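You operate a simulated robot arm through the tools that you are given. There is no shell and no other tool.

You are at the controls of a simulated robot arm. One attempt, no reset.

JOB
Clamp the orange cap on the black stand and set the grey slider at the large hole.
Fine: cap on first, then the grey star knob to HOLD. Put the green pin in the hole, then move the slider up against it.

Only the result counts: the job must be done as asked and must still hold three seconds after the hand-in. Knocking over, shifting, dropping, spilling or breaking anything else fails it. A push-on lid holds only when it is set on centred and level and pressed home; a screw cap is set on level and turned clockwise until tight.

ROBOT AND FRAMES
A 6-joint arm with a two-finger parallel gripper, fixed in place. Base frame: the origin is on the floor under the middle of its stand, x ahead of it, y to its left, z up; the work surface is at about z = 800. Readings come in mm, degrees, newtons and seconds.
With the tool pointing down near the work surface it reaches from about 340 to 760 mm from the base axis. Its first joint turns from -66.0 to 66.0 degrees. Payload 2.45 kg.
The tool frame sits at the grasp point between the pads (the TCP): z along the fingers, y along the line on which they close. The tips reach 24 mm beyond it. Largest opening 68 mm; finger width 17, thickness 10; the body of the gripper, 40 by 70 mm, starts 41 mm behind the TCP.
Orientation is that of the tool frame in the base frame, as a unit quaternion [x, y, z, w]. With the fingers straight down and closing along the base's y, the tool's x points along the base's -x, its y along +y and its z along -z.

CONTROLS
- The arm moves only by the tool move_arm. Its argument "plan" is a list of rows, each an object of numbers (a shift or turn left out is 0, a gripper value left out holds the last): "x", "y", "z": the shift along the tool's x, y, z in mm; "wx", "wy", "wz": the turn, a rotation vector about the tool's x, y, z in degrees; "fingers": the gripper command, from -1 (shut) to 1 (fully open), values between in proportion. In form: [{"x": .., "y": .., "z": .., "wx": .., "wy": .., "wz": .., "fingers": ..}, ...]. A call has 1 to 20 rows; each row shifts and turns the commanded pose from where the row before left it, along the tool's axes as they then stand. A row lasts 0.2 s, in which the tool goes at most 50 mm and 8.6 degrees; a call with a longer step from one row to the next is refused whole, and so is a gripper value outside its range. Where a pose cannot be reached the arm comes as near as it can. A force on the tool above 50 N (or 10 N above the force at the start of the call, whichever is more), or a blocked arm, ends the call early, and 0.2 s more pass. The fingers move at their own pace (about 108 mm/s each) and stop on an object; they squeeze with about 35 N. The grip force told is the motor's: it shows also when the fingers shut on nothing. Time passes only in rows, and 0.2 s behind the last, so rows that do not move let the fingers close. The reply holds the time, the measured pose of the TCP, the force on the tool along the base axes, the opening and the grip force, in the units named above and with some noise, with the torque about the TCP (base axes, N m) and any sound that the robot's microphone picked up.
- Cameras (640 x 400 px; columns grow to the right, rows downward): "scene" is fixed at [171, 428.6, 1451.5]; the picture's right is [-0.65, -0.76, 0.00], its down [-0.59, 0.51, -0.62] and it looks along [0.47, -0.41, -0.78] (base axes); focal length 314 px, centre (320, 200). "wrist" rides on the gripper at [84, 11, -75] in the tool frame; the picture's right is [-0.13, 0.99, 0.00], its down [-0.60, -0.08, -0.79] and it looks along [-0.79, -0.10, 0.61] (tool axes); focal length 251 px, centre (320, 200). There is no depth. A picture from a camera that has moved, and an enlarged one, comes with that camera's place and axes in the base frame and with its lens. The place of the scene camera against the robot may be out by one fixed shift of up to 18 mm in any direction.
- capture(camera): a new picture of that camera. The clock stands still meanwhile.
- inspect(camera, box): a new picture of the part [left, top, right, bottom] of that camera's present view, enlarged. The clock stands still meanwhile.
- hand_in(): hands the job in; it is judged then, once.

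Nothing tells you positions but the pictures and the camera data. Unless the task says otherwise, let go and move clear before handing in.

The tools are called after "Emit:" as name(argument=value, ...) on one line, values as JSON. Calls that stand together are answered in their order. move_arm: Moves the arm, as the interface text tells. Its arguments: {"type":"object","properties":{"plan":{"type":"array","items":{"type":"object","properties":{"x":{"type":"number"},"y":{"type":"number"},"z":{"type":"number"},"wx":{"type":"number"},"wy":{"type":"number"},"wz":{"type":"number"},"fingers":{"type":"number"}}}}},"required":["plan"]} The other tools are called the same way: capture (camera) takes a picture; inspect (camera, box) takes an enlarged picture of a part of a camera's view; hand_in () hands the job in.

At the start:

```text
t: 0.0
position: [426.5, 79.9, 1125.3]
tool_rot: [0.001, 1.0, 0.0, 0.0]
force: [0.6, 0.1, 0.1]
torque: [-0.01, 0.0, -0.02]
grip_width: 68.0
gripper_force: 0.0
```

scene: 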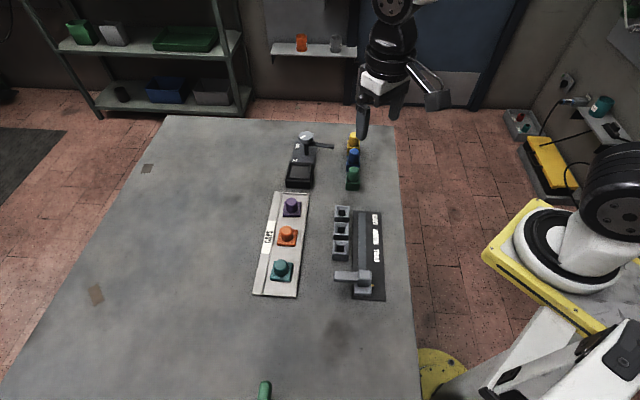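
wrist: 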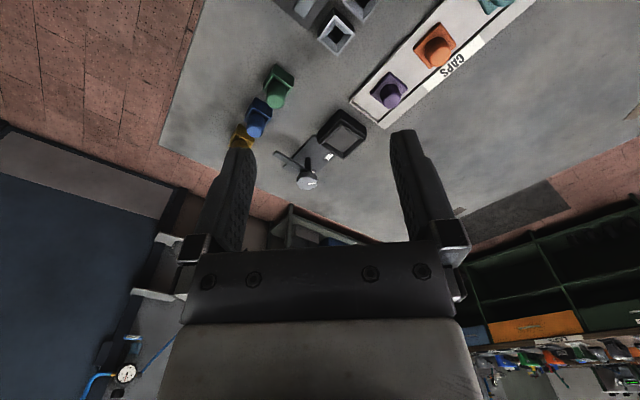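

I see a bench with a caps tray (purple, orange, teal), a black stand with a grey star knob, three pins in holders (yellow, blue, green), and a slider fixture with three square holes. I'll look closer before moving.

Emit:
inspect(camera="scene", box=[260, 120, 400, 210])

Emit:
inspect(camera="scene", box=[240, 180, 400, 305])

Emit:
inspect(camera="wrist", box=[220, 0, 540, 200])

Emit:
inspect(camera="scene", box=[180, 320, 340, 400])

```text
4.44 times, centred on (330, 165) of scene
camera zoom: at [171.0, 428.6, 1451.5], right [-0.65, -0.76, 0.0], down [-0.59, 0.51, -0.62], along [0.47, -0.41, -0.78], focal length 1396 px, centre (276, 356)
```

zoom: 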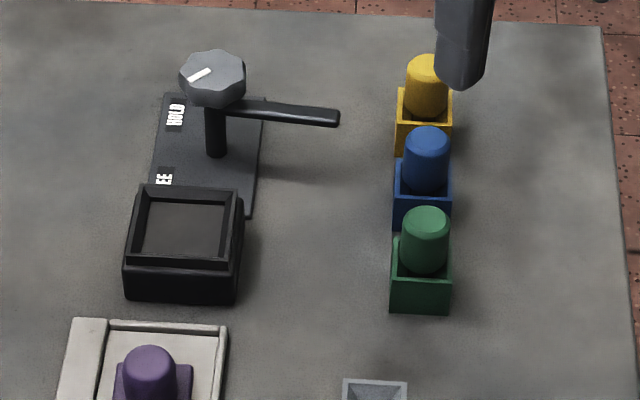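

```text
3.20 times, centred on (320, 242) of scene
camera zoom: at [171.0, 428.6, 1451.5], right [-0.65, -0.76, 0.0], down [-0.59, 0.51, -0.62], along [0.47, -0.41, -0.78], focal length 1005 px, centre (320, 64)
```

zoom: 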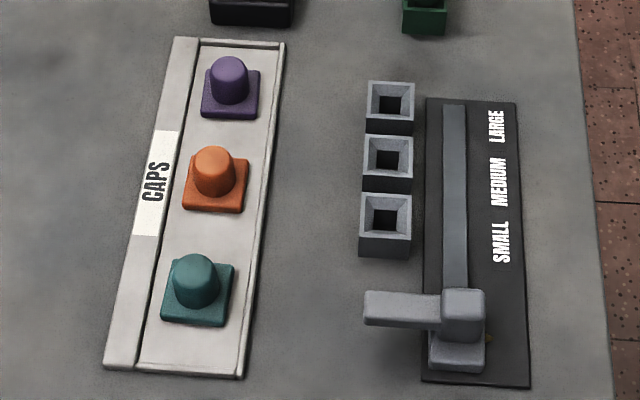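

```text
2.00 times, centred on (380, 100) of wrist
camera zoom: at [344.8, 92.2, 1199.8], right [0.13, 0.99, 0.0], down [0.6, -0.08, 0.79], along [0.79, -0.1, -0.61], focal length 503 px, centre (200, 400)
```

zoom: 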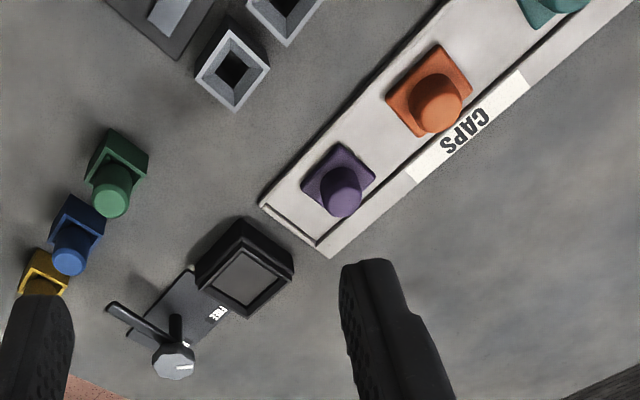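

```text
4.00 times, centred on (260, 360) of scene
camera zoom: at [171.0, 428.6, 1451.5], right [-0.65, -0.76, 0.0], down [-0.59, 0.51, -0.62], along [0.47, -0.41, -0.78], focal length 1257 px, centre (560, -440)
```

zoom: 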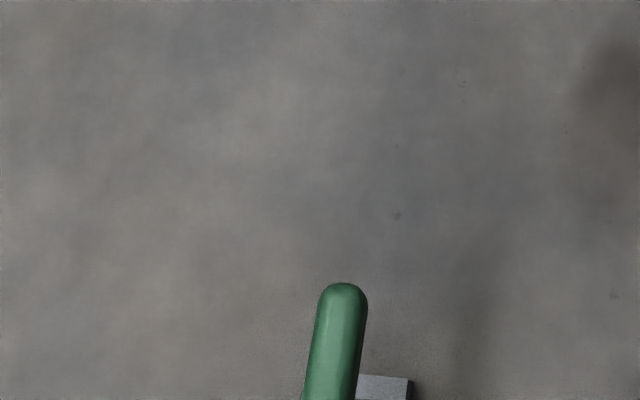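

The black stand is at about (660, 82) and its star knob at about (720, 12). There is also a green thing at the bottom of the scene view that I can't identify yet, so I'll swing the arm to the left, high up, to see it with the wrist camera.

Emit:
move_arm(plan=[{"x": 20, "y": 30, "wz": -8}, {"x": 20, "y": 30, "wz": -8}, {"x": 20, "y": 30, "wz": -8}, {"x": 20, "y": 30, "wz": -8}, {"x": 20, "y": 30, "wz": -8}, {"wz": -8}])

Emit:
capture(camera="wrist")

Emit:
capture(camera="scene")

```text
t: 1.4
position: [291.5, 195.2, 1125.9]
tool_rot: [-0.408, 0.913, 0.0, 0.0]
force: [0.3, -0.2, 0.9]
torque: [-0.03, -0.01, 0.0]
grip_width: 68.2
gripper_force: 0.1
```

```text
taken
camera wrist: at [229.0, 140.3, 1199.8], right [-0.65, 0.76, 0.0], down [0.46, 0.4, 0.79], along [0.6, 0.52, -0.61], focal length 251 px, centre (320, 200)
```

wrist: 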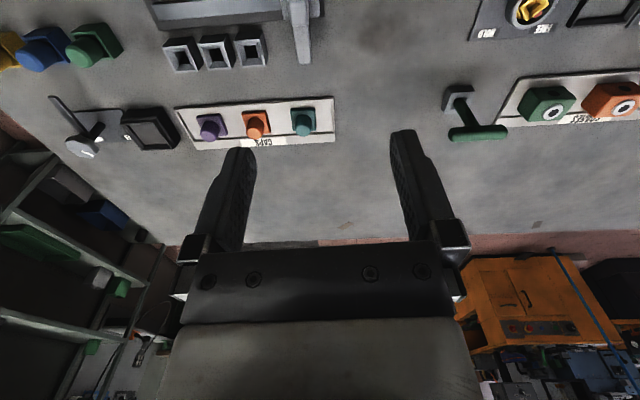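

```text
taken
```

scene: 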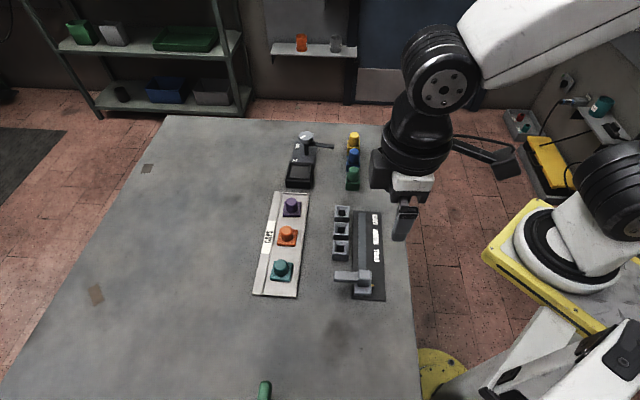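

Further left there is another fixture (a hex tray, a green T-handle and a rotary thing), which this job doesn't need. I'll look at it in detail to be sure, and at the pins.

Emit:
inspect(camera="wrist", box=[420, 0, 640, 150])

Emit:
inspect(camera="wrist", box=[0, 0, 360, 180])

```text
2.67 times, centred on (530, 75) of wrist
camera zoom: at [229.0, 140.3, 1199.8], right [-0.65, 0.76, 0.0], down [0.46, 0.4, 0.79], along [0.6, 0.52, -0.61], focal length 670 px, centre (-240, 533)
```

zoom: 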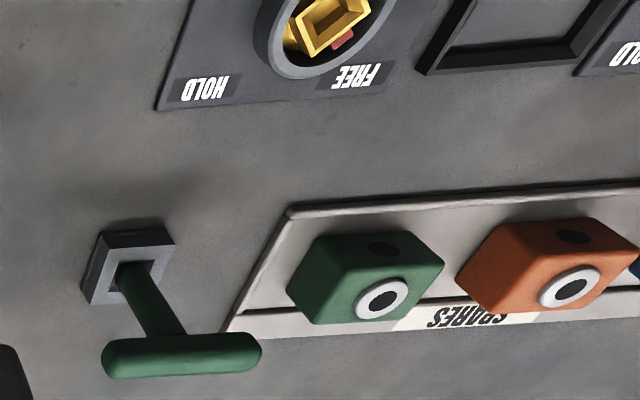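

```text
1.78 times, centred on (180, 90) of wrist
camera zoom: at [229.0, 140.3, 1199.8], right [-0.65, 0.76, 0.0], down [0.46, 0.4, 0.79], along [0.6, 0.52, -0.61], focal length 447 px, centre (569, 396)
```

zoom: 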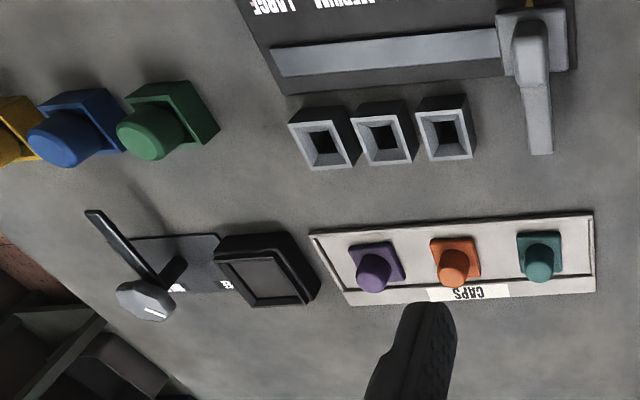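

The T-handle in a grey socket like the slider's holes may well be the "green pin", and there are more HOLD/FREE fixtures out of view on the left. I'll turn further to see the whole left side.

Emit:
move_arm(plan=[{"wz": -8}, {"wz": -8}, {"wz": -8}, {"wz": -8}, {"wz": -8}, {"wz": -8}])

Emit:
capture(camera="wrist")

Emit:
inspect(camera="wrist", box=[120, 0, 380, 160])

Emit:
inspect(camera="wrist", box=[380, 0, 640, 160])

```text
t: 2.8
position: [293.3, 194.3, 1124.6]
tool_rot: [0.745, -0.668, 0.0, 0.0]
force: [-0.1, 0.4, -0.1]
torque: [0.0, -0.01, 0.01]
grip_width: 68.2
gripper_force: 0.0
```

```text
taken
camera wrist: at [291.9, 110.6, 1199.9], right [-1.0, 0.02, 0.0], down [0.01, 0.61, 0.79], along [0.02, 0.79, -0.61], focal length 251 px, centre (320, 200)
```

wrist: 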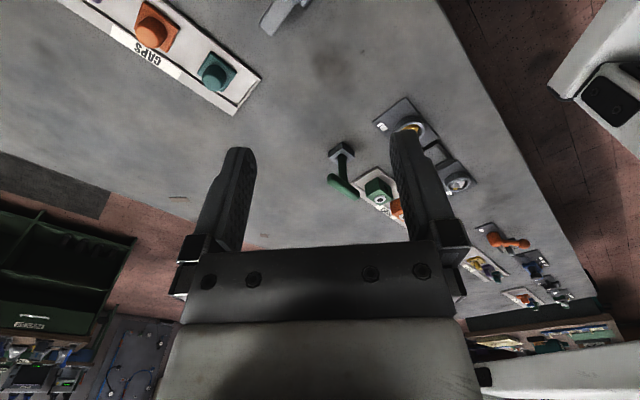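

```text
2.46 times, centred on (250, 80) of wrist
camera zoom: at [291.9, 110.6, 1199.9], right [-1.0, 0.02, 0.0], down [0.01, 0.61, 0.79], along [0.02, 0.79, -0.61], focal length 619 px, centre (492, 495)
```

zoom: 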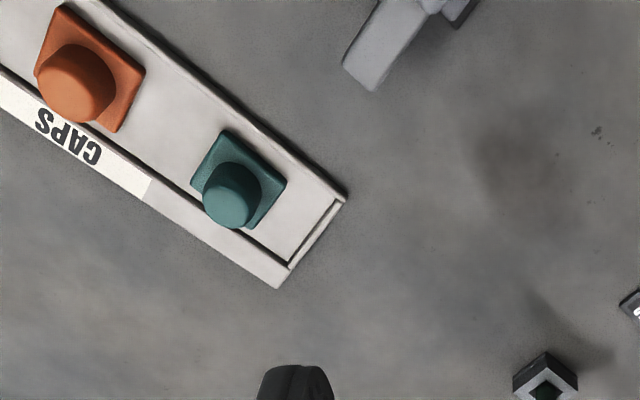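

```text
2.46 times, centred on (510, 80) of wrist
camera zoom: at [291.9, 110.6, 1199.9], right [-1.0, 0.02, 0.0], down [0.01, 0.61, 0.79], along [0.02, 0.79, -0.61], focal length 619 px, centre (-148, 495)
```

zoom: 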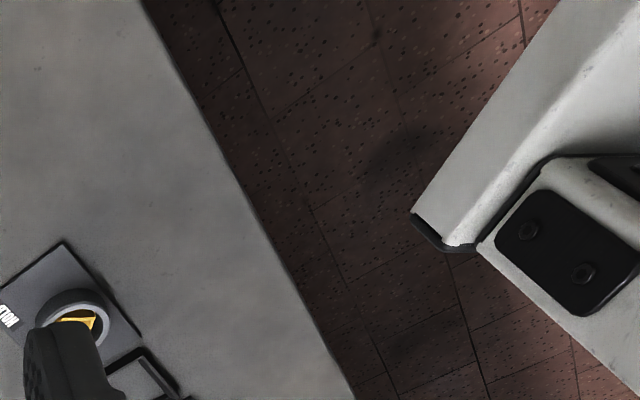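

Emit:
inspect(camera="wrist", box=[310, 90, 480, 220])

Emit:
inspect(camera="wrist", box=[430, 140, 600, 320])

```text
3.08 times, centred on (395, 155) of wrist
camera zoom: at [291.9, 110.6, 1199.9], right [-1.0, 0.02, 0.0], down [0.01, 0.61, 0.79], along [0.02, 0.79, -0.61], focal length 774 px, centre (89, 338)
```

zoom: 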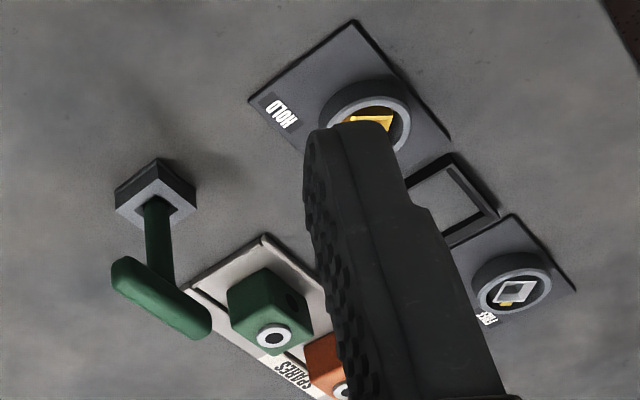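

```text
2.22 times, centred on (515, 230) of wrist
camera zoom: at [291.9, 110.6, 1199.9], right [-1.0, 0.02, 0.0], down [0.01, 0.61, 0.79], along [0.02, 0.79, -0.61], focal length 559 px, centre (-113, 133)
```

zoom: 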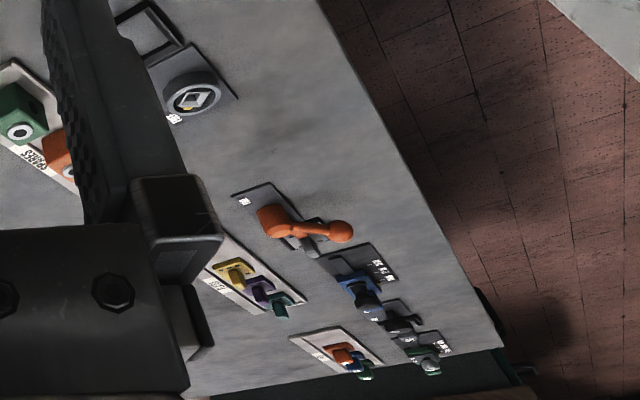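

The green T-handle is a key for another station, so the green pin must be the one in the green cup near the stand. The station looks turned about 45°, so I'll rotate the tool to match and hover above the orange cap at roughly (523, 230) to measure it.

Emit:
move_arm(plan=[{"wz": 8.53}, {"wz": 8.53}, {"wz": 8.53}, {"wz": 8.53}, {"wz": 8.53}, {"wz": 8.53}, {"x": -26.9, "y": -19.6, "z": 23.6}, {"x": -26.9, "y": -19.6, "z": 23.6}, {"x": -26.9, "y": -19.6, "z": 23.6}, {"x": -26.9, "y": -19.6, "z": 23.6}, {"x": -26.9, "y": -19.6, "z": 23.6}, {"x": -26.9, "y": -19.6, "z": 23.6}, {"x": -26.9, "y": -19.6, "z": 23.6}])

Emit:
capture(camera="wrist")

Emit:
inspect(camera="wrist", box=[220, 0, 420, 125])

```text
t: 5.6
position: [523.5, 230.0, 959.3]
tool_rot: [-0.382, 0.924, 0.0, -0.001]
force: [0.5, 0.9, -0.2]
torque: [0.01, -0.02, 0.0]
grip_width: 67.9
gripper_force: 0.2
```

```text
taken
camera wrist: at [457.3, 179.9, 1033.2], right [-0.61, 0.79, 0.0], down [0.48, 0.37, 0.79], along [0.63, 0.48, -0.61], focal length 251 px, centre (320, 200)
```

wrist: 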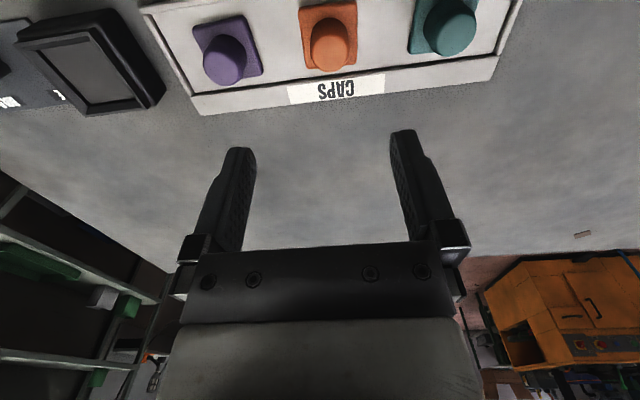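

```text
3.20 times, centred on (320, 62) of wrist
camera zoom: at [457.3, 179.9, 1033.2], right [-0.61, 0.79, 0.0], down [0.48, 0.37, 0.79], along [0.63, 0.48, -0.61], focal length 805 px, centre (320, 640)
```

zoom: 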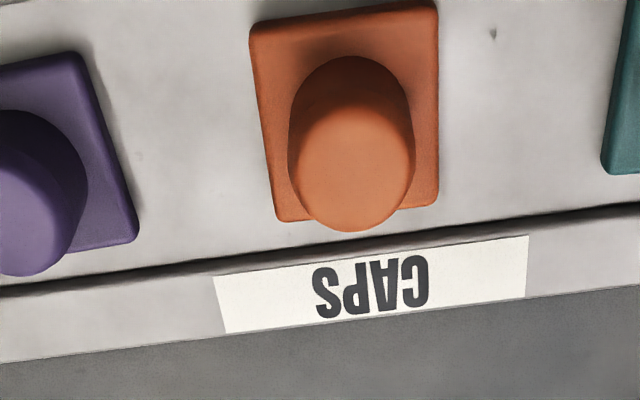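

The cap and its tray are at 45° as expected: the orange cap is at about (515, 233.5), with a base about 41 mm square and its knob top at z≈847. Next I'll hover over the stand to measure it and the knob.

Emit:
move_arm(plan=[{"x": 1.6, "y": -40.2}, {"x": 1.6, "y": -40.2}, {"x": 1.6, "y": -40.2}, {"x": 1.6, "y": -40.2}, {"x": 1.6, "y": -40.2}])

Emit:
capture(camera="wrist")

Emit:
inspect(camera="wrist", box=[120, 0, 440, 200])

Emit:
inspect(camera="wrist", box=[220, 0, 420, 125])

```text
t: 6.8
position: [660.7, 80.3, 959.3]
tool_rot: [-0.382, 0.924, 0.0, 0.0]
force: [0.6, 0.3, -0.3]
torque: [0.01, 0.0, -0.02]
grip_width: 68.1
gripper_force: 0.1
```

```text
taken
camera wrist: at [594.1, 31.1, 1034.8], right [-0.61, 0.79, 0.0], down [0.48, 0.37, 0.79], along [0.63, 0.48, -0.61], focal length 251 px, centre (320, 200)
```

wrist: 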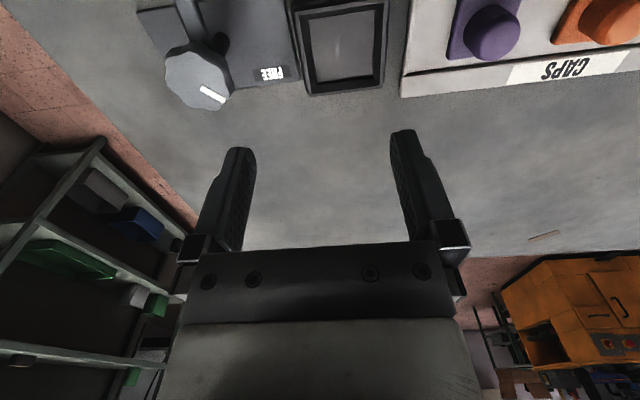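

```text
2.00 times, centred on (280, 100) of wrist
camera zoom: at [594.1, 31.1, 1034.8], right [-0.61, 0.79, 0.0], down [0.48, 0.37, 0.79], along [0.63, 0.48, -0.61], focal length 503 px, centre (400, 400)
```

zoom: 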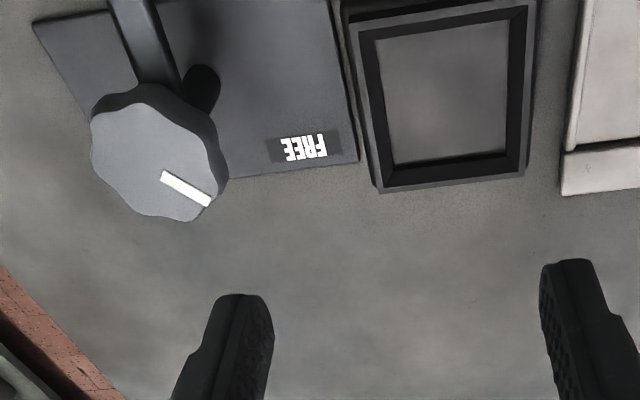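

```text
3.20 times, centred on (320, 62) of wrist
camera zoom: at [594.1, 31.1, 1034.8], right [-0.61, 0.79, 0.0], down [0.48, 0.37, 0.79], along [0.63, 0.48, -0.61], focal length 805 px, centre (320, 640)
```

zoom: 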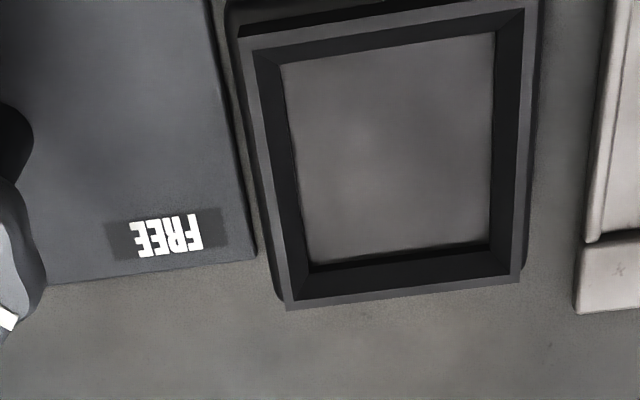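

The stand's pocket is at about (652, 98), square to the 45° layout, and its funnel rim is near z≈825. The knob is near (711, 18), so I'll hover above it for a better measurement.

Emit:
move_arm(plan=[{"x": 4.2, "y": -39.8}, {"x": 4.2, "y": -39.8}])

Emit:
inspect(camera="wrist", box=[160, 0, 480, 200])

Emit:
inspect(camera="wrist", box=[240, 0, 400, 100])

Emit:
inspect(camera="scene", box=[260, 110, 380, 200])

```text
t: 7.4
position: [710.8, 17.8, 959.6]
tool_rot: [-0.381, 0.925, -0.001, 0.0]
force: [0.3, 0.1, -1.0]
torque: [0.03, 0.01, 0.0]
grip_width: 67.8
gripper_force: 0.0
```

```text
2.00 times, centred on (320, 100) of wrist
camera zoom: at [644.4, -32.2, 1034.4], right [-0.61, 0.79, 0.0], down [0.48, 0.37, 0.79], along [0.63, 0.48, -0.61], focal length 503 px, centre (320, 400)
```

zoom: 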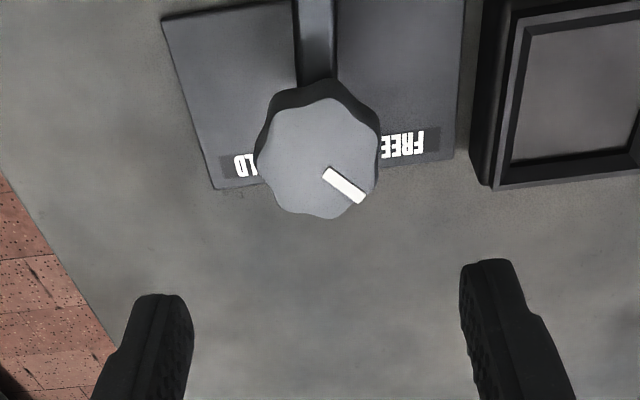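

```text
4.00 times, centred on (320, 50) of wrist
camera zoom: at [644.4, -32.2, 1034.4], right [-0.61, 0.79, 0.0], down [0.48, 0.37, 0.79], along [0.63, 0.48, -0.61], focal length 1006 px, centre (320, 800)
```

zoom: 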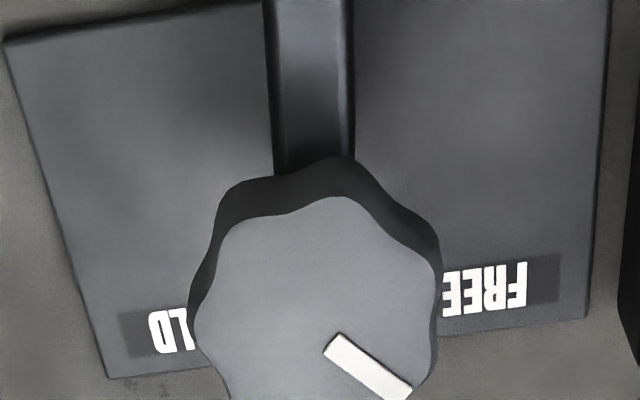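

```text
4.44 times, centred on (320, 155) of scene
camera zoom: at [170.9, 428.6, 1451.5], right [-0.65, -0.76, 0.0], down [-0.59, 0.51, -0.62], along [0.47, -0.41, -0.78], focal length 1396 px, centre (320, 400)
```

zoom: 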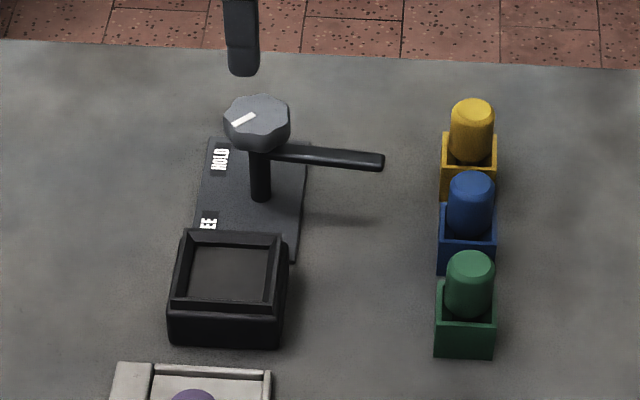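

Triangulating between views, the stand comes out taller than I first took it: pocket floor near z≈836, centre near (647, 93). HOLD is 90° clockwise of FREE around the knob axis at (711.5, 18.3). I'll enlarge this view of the stand to refine that.

Emit:
inspect(camera="wrist", box=[380, 0, 540, 100])

Emit:
move_arm(plan=[{"x": 20, "y": 45}, {"x": 20, "y": 45}])

Emit:
inspect(camera="wrist", box=[160, 0, 480, 200])

Emit:
inspect(camera="wrist", box=[240, 50, 400, 150])

```text
4.00 times, centred on (460, 50) of wrist
camera zoom: at [644.4, -32.2, 1034.4], right [-0.61, 0.79, 0.0], down [0.48, 0.37, 0.79], along [0.63, 0.48, -0.61], focal length 1006 px, centre (-240, 800)
```

zoom: 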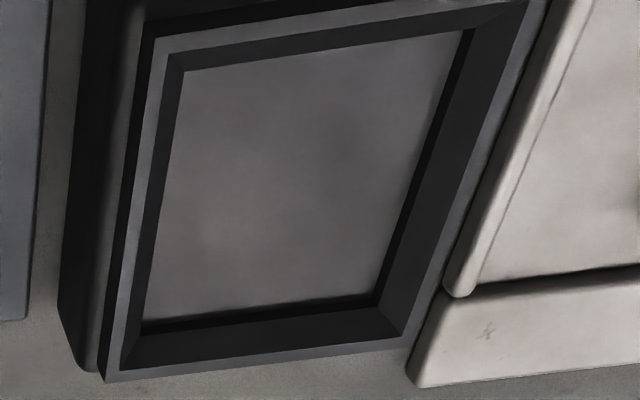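

```text
t: 8.0
position: [617.5, 54.9, 959.2]
tool_rot: [-0.381, 0.925, 0.0, 0.0]
force: [-0.9, -0.7, -0.5]
torque: [0.0, 0.0, 0.0]
grip_width: 67.6
gripper_force: 0.1
```

```text
2.00 times, centred on (320, 100) of wrist
camera zoom: at [551.1, 3.9, 1033.9], right [-0.61, 0.79, 0.0], down [0.48, 0.37, 0.79], along [0.63, 0.48, -0.61], focal length 503 px, centre (320, 400)
```

zoom: 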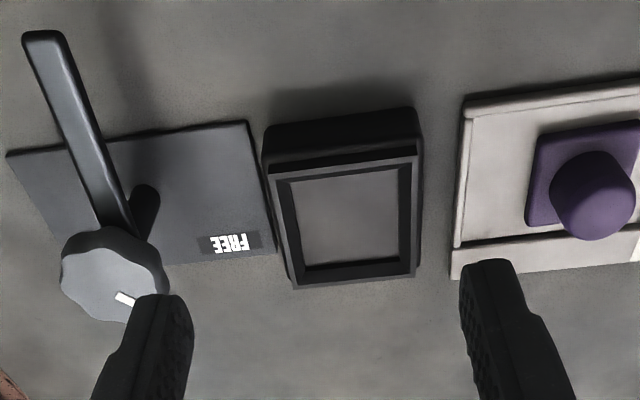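

```text
4.00 times, centred on (320, 100) of wrist
camera zoom: at [551.1, 3.9, 1033.9], right [-0.61, 0.79, 0.0], down [0.48, 0.37, 0.79], along [0.63, 0.48, -0.61], focal length 1006 px, centre (320, 600)
```

zoom: 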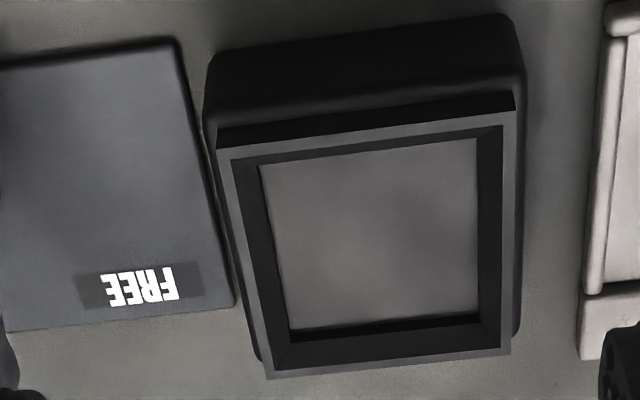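

Stand pocket centre refined to about (648.8, 94.8), with the rim at z≈836.5 and the floor at z≈830. After a 90° clockwise turn the clamp arm points right at it. I'm going back over the orange cap, lower down, to fine-tune the grasp.

Emit:
move_arm(plan=[{"x": -10.8, "y": 39.7, "z": 0}, {"x": -10.8, "y": 39.7, "z": 0}, {"x": -10.8, "y": 39.7, "z": 0}, {"x": -10.8, "y": 39.7, "z": 22}, {"x": -10.8, "y": 39.7, "z": 22}, {}])

Emit:
inspect(camera="wrist", box=[160, 0, 480, 200])

Emit:
inspect(camera="wrist", box=[240, 30, 400, 130])

```text
t: 9.4
position: [516.4, 233.6, 917.9]
tool_rot: [-0.381, 0.925, 0.0, 0.001]
force: [0.6, 0.3, -0.4]
torque: [0.03, 0.01, 0.01]
grip_width: 68.1
gripper_force: 0.1
```

```text
2.00 times, centred on (320, 100) of wrist
camera zoom: at [449.5, 184.2, 990.8], right [-0.61, 0.79, 0.0], down [0.48, 0.37, 0.79], along [0.63, 0.48, -0.61], focal length 503 px, centre (320, 400)
```

zoom: 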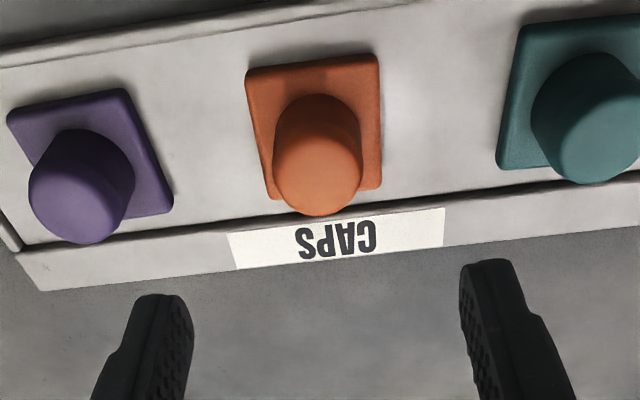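

```text
4.00 times, centred on (320, 80) of wrist
camera zoom: at [449.5, 184.2, 990.8], right [-0.61, 0.79, 0.0], down [0.48, 0.37, 0.79], along [0.63, 0.48, -0.61], focal length 1006 px, centre (320, 680)
```

zoom: 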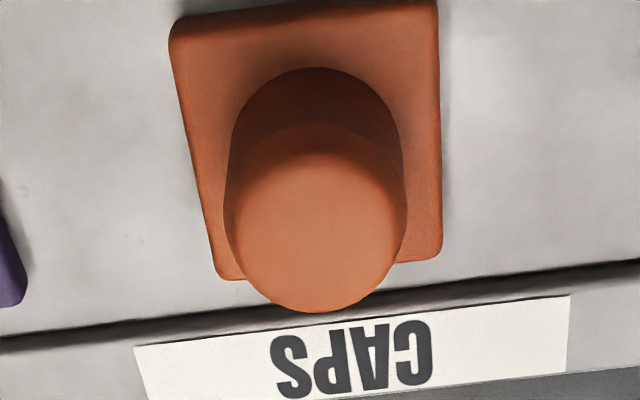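

The cap is laterally on the tool axis from this side. To pin it down in the other direction I'll rotate the tool 90° above it and look again.

Emit:
move_arm(plan=[{"wz": 8.2}, {"wz": 8.2}, {"wz": 8.2}, {"wz": 8.2}, {"wz": 8.2}, {"wz": 8.2}, {"wz": 8.2}, {"wz": 8.2}, {"wz": 8.2}, {"wz": 8.2}, {"wz": 8.0}, {}])

Emit:
inspect(camera="wrist", box=[160, 0, 480, 200])

Emit:
inspect(camera="wrist", box=[240, 30, 400, 130])

```text
t: 12.0
position: [516.6, 234.2, 916.5]
tool_rot: [0.386, 0.923, 0.0, 0.0]
force: [0.0, 0.0, -0.4]
torque: [0.04, 0.02, 0.01]
grip_width: 68.1
gripper_force: 0.1
```

```text
2.00 times, centred on (320, 100) of wrist
camera zoom: at [465.5, 302.5, 990.8], right [0.8, 0.61, 0.0], down [0.37, -0.48, 0.79], along [0.48, -0.63, -0.61], focal length 503 px, centre (320, 400)
```

zoom: 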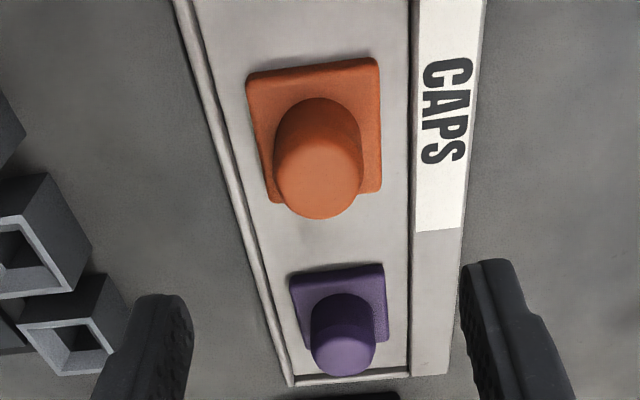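

```text
4.00 times, centred on (320, 80) of wrist
camera zoom: at [465.5, 302.5, 990.8], right [0.8, 0.61, 0.0], down [0.37, -0.48, 0.79], along [0.48, -0.63, -0.61], focal length 1006 px, centre (320, 680)
```

zoom: 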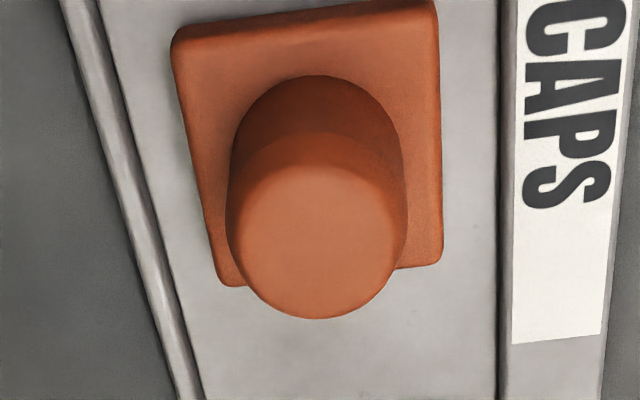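

Both views agree: the cap centre is at about (516.5, 233.2) with its top near z≈838, and it is turned about 2° clockwise of the stand. I'll lower onto it and grip just above its base plate.

Emit:
move_arm(plan=[{"x": -0.5, "y": -0.5, "z": 20}, {"z": 20}, {"z": 15}, {"z": 10}, {"z": 6}, {"z": 3}, {}])

Emit:
inspect(camera="wrist", box=[160, 0, 480, 200])

```text
t: 13.6
position: [515.9, 233.4, 842.2]
tool_rot: [0.385, 0.923, 0.0, 0.0]
force: [0.8, -0.2, -0.7]
torque: [0.03, 0.0, -0.02]
grip_width: 68.0
gripper_force: 0.1
```

```text
2.00 times, centred on (320, 100) of wrist
camera zoom: at [465.3, 301.5, 916.3], right [0.79, 0.61, 0.0], down [0.37, -0.48, 0.79], along [0.48, -0.63, -0.61], focal length 503 px, centre (320, 400)
```

zoom: 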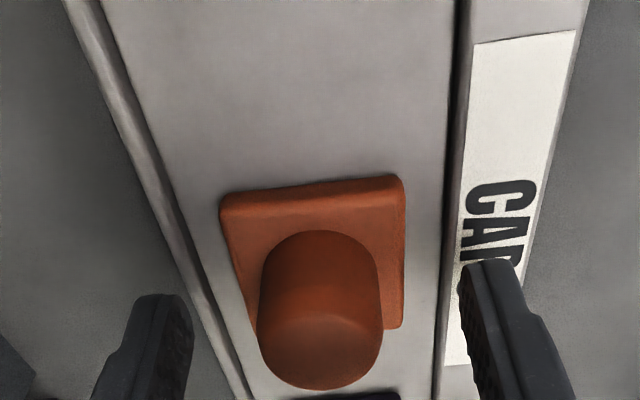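

The cap is centred between the fingers. I'll go 3 mm lower, close, and lift.

Emit:
move_arm(plan=[{"z": 3}, {"fingers": -1}, {"fingers": -1}, {"fingers": -1}, {"fingers": -1}])

Emit:
inspect(camera="wrist", box=[160, 0, 480, 200])

```text
t: 14.8
position: [516.0, 234.0, 838.2]
tool_rot: [0.384, 0.923, 0.0, 0.0]
force: [0.3, -0.2, -0.1]
torque: [0.01, -0.03, -0.03]
grip_width: 27.7
gripper_force: 35.1
```

```text
2.00 times, centred on (320, 100) of wrist
camera zoom: at [465.1, 301.7, 913.5], right [0.79, 0.61, 0.0], down [0.37, -0.48, 0.79], along [0.48, -0.63, -0.61], focal length 503 px, centre (320, 400)
```

zoom: 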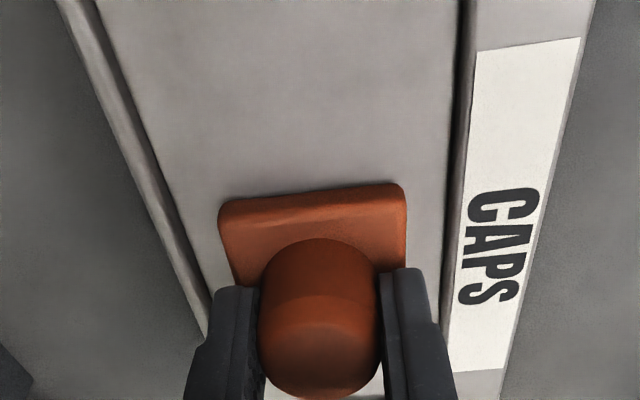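

Gripped at 27.7 mm. I'll lift straight up and carry it along to above the stand.

Emit:
move_arm(plan=[{"z": -10}, {"z": -20}, {"z": -30}, {"z": -30}, {"x": -32, "y": -0.5}, {"x": -40, "y": -0.7}, {"x": -40, "y": -0.7}, {"x": -40, "y": -0.7}, {"x": -40.2, "y": -0.7}, {}])

Emit:
capture(camera="wrist")

Emit:
inspect(camera="wrist", box=[200, 0, 440, 150])

Emit:
inspect(camera="scene", box=[260, 90, 380, 200])

```text
t: 17.0
position: [650.1, 95.1, 928.1]
tool_rot: [0.384, 0.923, 0.0, 0.0]
force: [0.3, 0.2, 0.1]
torque: [0.01, -0.02, -0.01]
grip_width: 27.7
gripper_force: 34.6
```

```text
taken
camera wrist: at [598.8, 162.6, 1003.4], right [0.79, 0.61, 0.0], down [0.37, -0.48, 0.79], along [0.48, -0.63, -0.61], focal length 251 px, centre (320, 200)
```

wrist: 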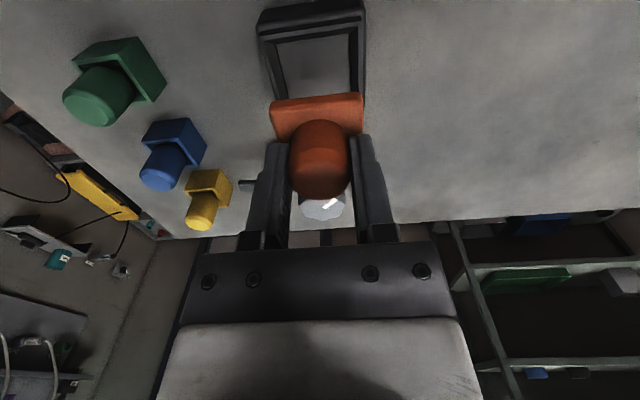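

```text
2.67 times, centred on (320, 75) of wrist
camera zoom: at [598.8, 162.6, 1003.4], right [0.79, 0.61, 0.0], down [0.37, -0.48, 0.79], along [0.48, -0.63, -0.61], focal length 670 px, centre (320, 533)
```

zoom: 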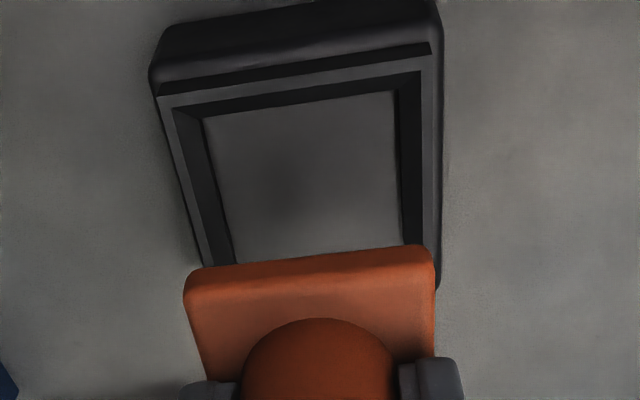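

```text
3.64 times, centred on (320, 145) of scene
camera zoom: at [171.0, 428.6, 1451.5], right [-0.65, -0.76, 0.0], down [-0.59, 0.51, -0.62], along [0.47, -0.41, -0.78], focal length 1142 px, centre (320, 400)
```

zoom: 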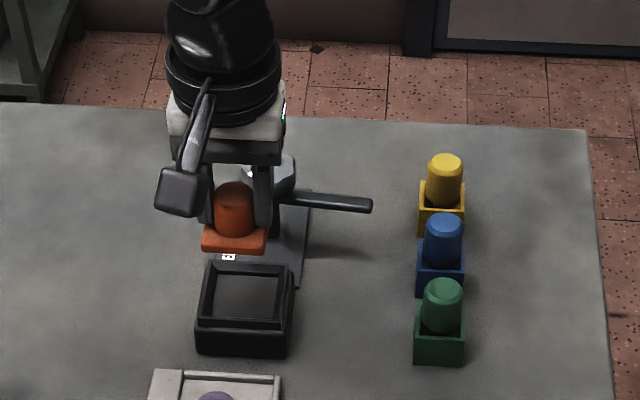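

The cap is held level above the stand, about 1–2 mm off laterally and 2° off in yaw. I'll enlarge the view to refine this before lowering.

Emit:
inspect(camera="wrist", box=[240, 0, 400, 100])

```text
4.00 times, centred on (320, 50) of wrist
camera zoom: at [598.8, 162.6, 1003.4], right [0.79, 0.61, 0.0], down [0.37, -0.48, 0.79], along [0.48, -0.63, -0.61], focal length 1006 px, centre (320, 800)
```

zoom: 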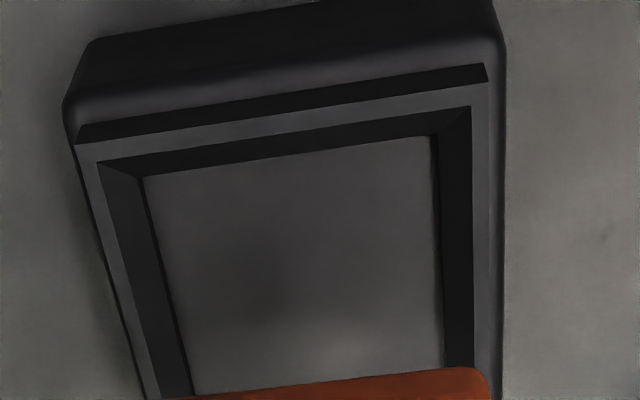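

The stand centre lies about 2 mm to the tool's −y side. I'll correct that and the yaw, lower to just above the rim, and check.

Emit:
move_arm(plan=[{"x": 0.2, "y": -2.0, "wz": -2.0}, {"z": 15}, {"z": 15}, {"z": 12}, {"z": 6}, {}])

Emit:
inspect(camera="wrist", box=[200, 50, 440, 200])

Emit:
inspect(camera="scene", box=[270, 110, 350, 200])

```text
t: 18.4
position: [647.5, 93.2, 880.0]
tool_rot: [0.368, 0.93, 0.0, 0.0]
force: [-0.8, -0.2, -0.4]
torque: [-0.01, 0.02, 0.01]
grip_width: 27.8
gripper_force: 34.7
```

```text
2.67 times, centred on (320, 125) of wrist
camera zoom: at [594.8, 160.2, 955.4], right [0.77, 0.63, 0.0], down [0.39, -0.47, 0.79], along [0.5, -0.61, -0.61], focal length 670 px, centre (320, 400)
```

zoom: 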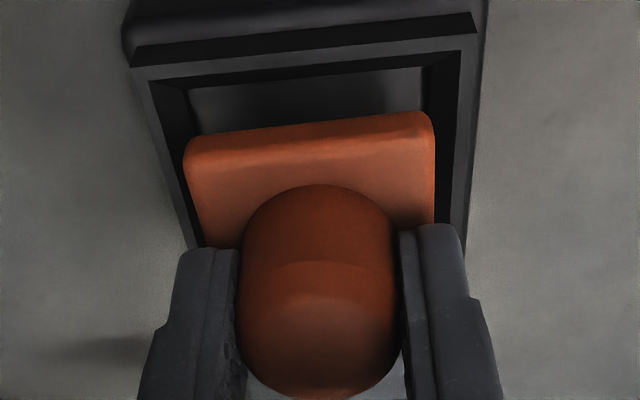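

```text
4.44 times, centred on (310, 155) of scene
camera zoom: at [171.0, 428.6, 1451.5], right [-0.65, -0.76, 0.0], down [-0.59, 0.51, -0.62], along [0.47, -0.41, -0.78], focal length 1396 px, centre (364, 400)
```

zoom: 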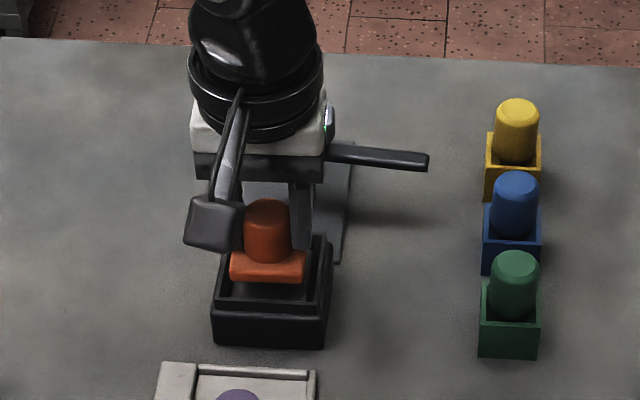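

The cap is over the pocket and nearly aligned. I'll make a small lateral trim and lower gently towards the pocket floor, watching the force.

Emit:
move_arm(plan=[{"x": -0.2, "y": -0.5, "z": 3}, {"z": 3}, {"z": 2}, {"z": 2}, {}])

Emit:
inspect(camera="wrist", box=[200, 50, 440, 200])

```text
t: 19.6
position: [646.8, 92.8, 871.6]
tool_rot: [0.367, 0.93, -0.001, 0.0]
force: [-0.2, -0.7, -1.0]
torque: [0.03, -0.03, -0.02]
grip_width: 27.8
gripper_force: 34.6
```

```text
2.67 times, centred on (320, 125) of wrist
camera zoom: at [594.5, 159.7, 945.8], right [0.77, 0.63, 0.0], down [0.39, -0.47, 0.79], along [0.5, -0.61, -0.61], focal length 670 px, centre (320, 400)
```

zoom: 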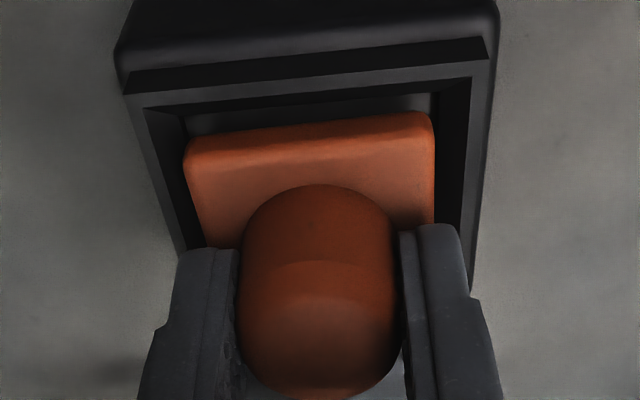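

Emit:
move_arm(plan=[{"z": 1.5}, {"z": 1}, {"z": 1}, {}])

Emit:
move_arm(plan=[{"z": 1}, {"z": 1}, {}])

Emit:
inspect(camera="wrist", box=[200, 50, 440, 200])

```text
t: 20.6
position: [648.7, 92.9, 867.9]
tool_rot: [0.367, 0.93, 0.0, 0.001]
force: [0.0, 0.1, -0.9]
torque: [0.0, -0.01, 0.01]
grip_width: 27.9
gripper_force: 34.6
```

```text
t: 21.4
position: [647.6, 93.1, 865.5]
tool_rot: [0.368, 0.93, -0.001, 0.0]
force: [0.4, -0.7, 2.1]
torque: [-0.02, 0.06, -0.01]
grip_width: 27.6
gripper_force: 34.7
```

```text
2.67 times, centred on (320, 125) of wrist
camera zoom: at [594.5, 159.5, 940.3], right [0.77, 0.63, 0.0], down [0.39, -0.47, 0.79], along [0.5, -0.61, -0.61], focal length 670 px, centre (320, 400)
```

zoom: 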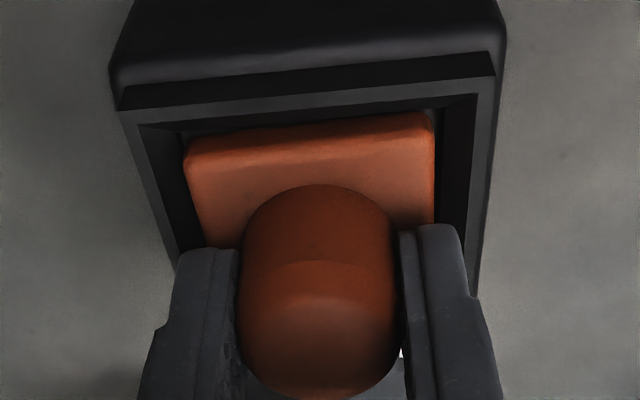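

First light contact shows (about 3 N change). I'll continue in small steps to seat it.

Emit:
move_arm(plan=[{"z": 0.7}, {"z": 0.7}, {}])

Emit:
inspect(camera="wrist", box=[200, 50, 440, 200])

```text
t: 22.2
position: [648.2, 93.2, 866.1]
tool_rot: [0.369, 0.93, 0.0, 0.001]
force: [-4.7, 0.8, 18.4]
torque: [0.02, 0.27, 0.02]
grip_width: 27.5
gripper_force: 35.0
```

```text
2.67 times, centred on (320, 125) of wrist
camera zoom: at [594.8, 159.4, 940.1], right [0.77, 0.63, 0.0], down [0.38, -0.47, 0.79], along [0.5, -0.61, -0.61], focal length 670 px, centre (320, 400)
```

zoom: 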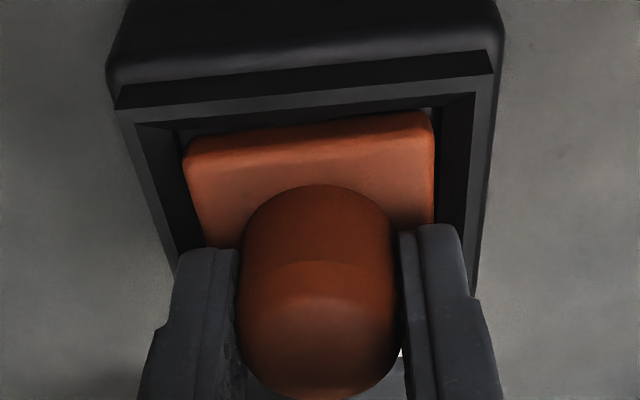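

Contact at z≈866 with 18 N. I want to see whether it sits on the floor or on the funnel edge, so I'll look more closely.

Emit:
inspect(camera="wrist", box=[240, 70, 400, 170])

Emit:
inspect(camera="scene", box=[280, 150, 330, 195])

```text
4.00 times, centred on (320, 120) of wrist
camera zoom: at [594.8, 159.4, 940.1], right [0.77, 0.63, 0.0], down [0.38, -0.47, 0.79], along [0.5, -0.61, -0.61], focal length 1006 px, centre (320, 520)
```

zoom: 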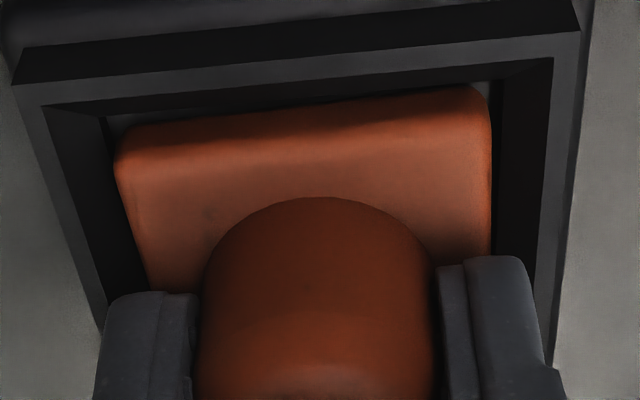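

```text
8.89 times, centred on (305, 172) of scene
camera zoom: at [170.4, 428.5, 1451.6], right [-0.65, -0.76, 0.0], down [-0.59, 0.51, -0.62], along [0.47, -0.41, -0.78], focal length 2792 px, centre (453, 444)
```

zoom: 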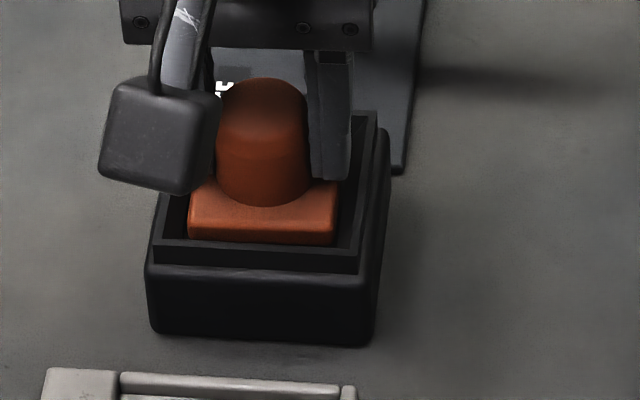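

It looks laterally centred with a slight yaw difference of about 1°. I'll ease the push, take out the yaw and lateral load, and press again to compare the heights.

Emit:
move_arm(plan=[{"z": -1.0}, {"x": 0.3, "y": -0.3, "wz": 1.0}, {}])

Emit:
move_arm(plan=[{"z": 0.7}, {"z": 0.7}, {}])

Emit:
inspect(camera="wrist", box=[240, 70, 400, 170])

```text
t: 23.0
position: [648.4, 93.3, 865.4]
tool_rot: [0.376, 0.927, 0.0, 0.001]
force: [3.6, 0.4, 12.1]
torque: [0.02, -0.03, 0.02]
grip_width: 27.6
gripper_force: 35.0
```

```text
t: 23.8
position: [648.2, 93.2, 866.3]
tool_rot: [0.377, 0.926, 0.0, 0.001]
force: [-1.2, -1.8, 26.7]
torque: [-0.02, 0.1, -0.05]
grip_width: 27.7
gripper_force: 35.4
```

```text
4.00 times, centred on (320, 120) of wrist
camera zoom: at [595.7, 160.2, 939.9], right [0.78, 0.62, 0.0], down [0.38, -0.48, 0.79], along [0.49, -0.62, -0.61], focal length 1006 px, centre (320, 520)
```

zoom: 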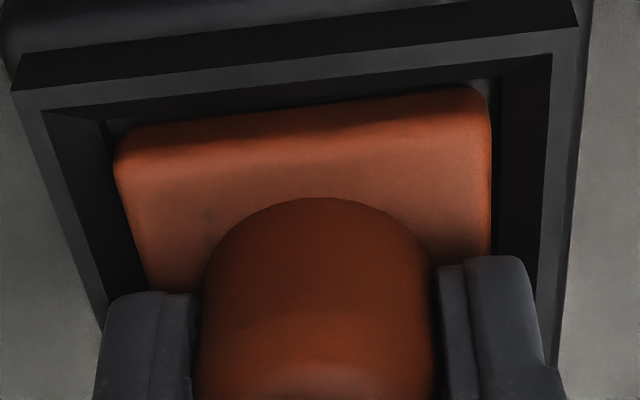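

With 27 N of push the lateral forces and torques are near zero, so it sits flat. I'll release, back up, and check.

Emit:
move_arm(plan=[{"z": -1.2}, {"fingers": 0.5}, {"fingers": 0.5}, {"z": -10}, {"z": -20}, {"z": -30}, {}])

Emit:
inspect(camera="wrist", box=[220, 0, 420, 125])

Emit:
inspect(camera="scene", box=[280, 130, 340, 195])

```text
t: 25.4
position: [647.4, 92.4, 925.5]
tool_rot: [0.376, 0.927, 0.0, 0.001]
force: [0.0, -0.2, 0.1]
torque: [0.01, -0.02, 0.01]
grip_width: 51.2
gripper_force: 0.1
```

```text
3.20 times, centred on (320, 62) of wrist
camera zoom: at [595.4, 160.2, 999.7], right [0.78, 0.62, 0.0], down [0.38, -0.48, 0.79], along [0.49, -0.62, -0.61], focal length 805 px, centre (320, 640)
```

zoom: 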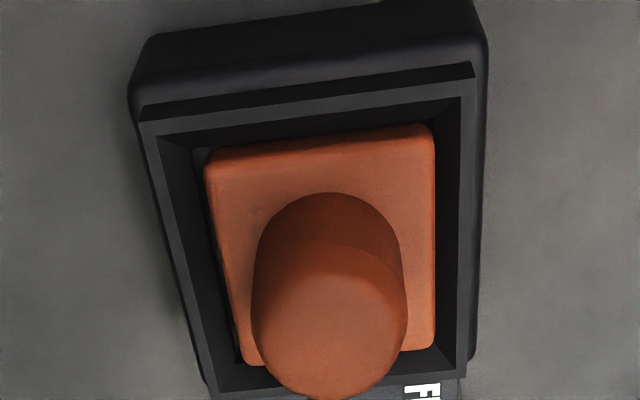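

```text
6.15 times, centred on (310, 162) of scene
camera zoom: at [170.9, 428.6, 1451.5], right [-0.65, -0.76, 0.0], down [-0.59, 0.51, -0.62], along [0.47, -0.41, -0.78], focal length 1933 px, centre (382, 431)
```

zoom: 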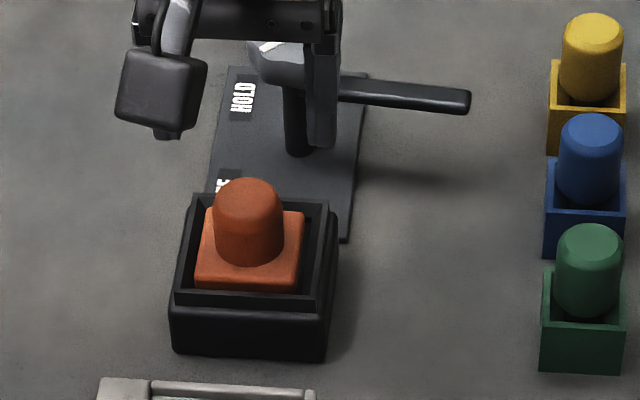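

The orange cap sits evenly in the pocket. Next I'll move above the star knob and turn the wrist so I can then turn 90° clockwise in one go.

Emit:
move_arm(plan=[{"z": -15}, {"x": -32.5, "y": -2.8}, {"x": -32.5, "y": -2.8}, {"x": -32.6, "y": -2.8}, {"wz": -8.1, "fingers": 1}, {"wz": -8.1}, {"wz": -8.1}, {"wz": -8.1}, {"wz": -8.1}, {"wz": -8.1}, {"wz": -8.1}, {"wz": -8.1}, {"wz": -8.1}, {"wz": -8.1}, {"wz": -8.1}, {}])

Emit:
inspect(camera="wrist", box=[220, 0, 420, 125])

```text
t: 28.8
position: [711.3, 18.0, 939.5]
tool_rot: [-0.383, 0.924, 0.0, 0.0]
force: [0.9, 0.1, -0.3]
torque: [0.0, -0.02, 0.01]
grip_width: 68.2
gripper_force: 0.1
```

```text
3.20 times, centred on (320, 62) of wrist
camera zoom: at [644.8, -31.9, 1014.2], right [-0.61, 0.79, 0.0], down [0.48, 0.37, 0.79], along [0.63, 0.48, -0.61], focal length 805 px, centre (320, 640)
```

zoom: 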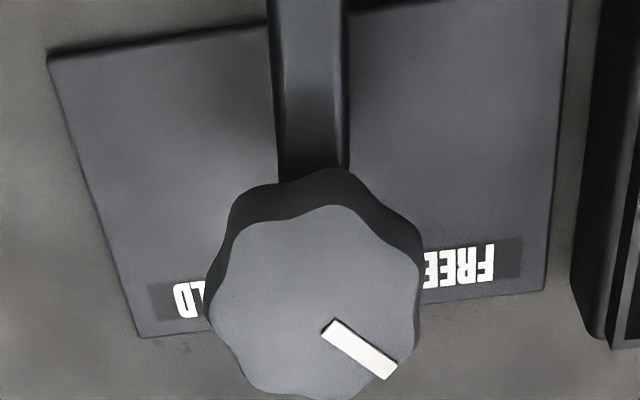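

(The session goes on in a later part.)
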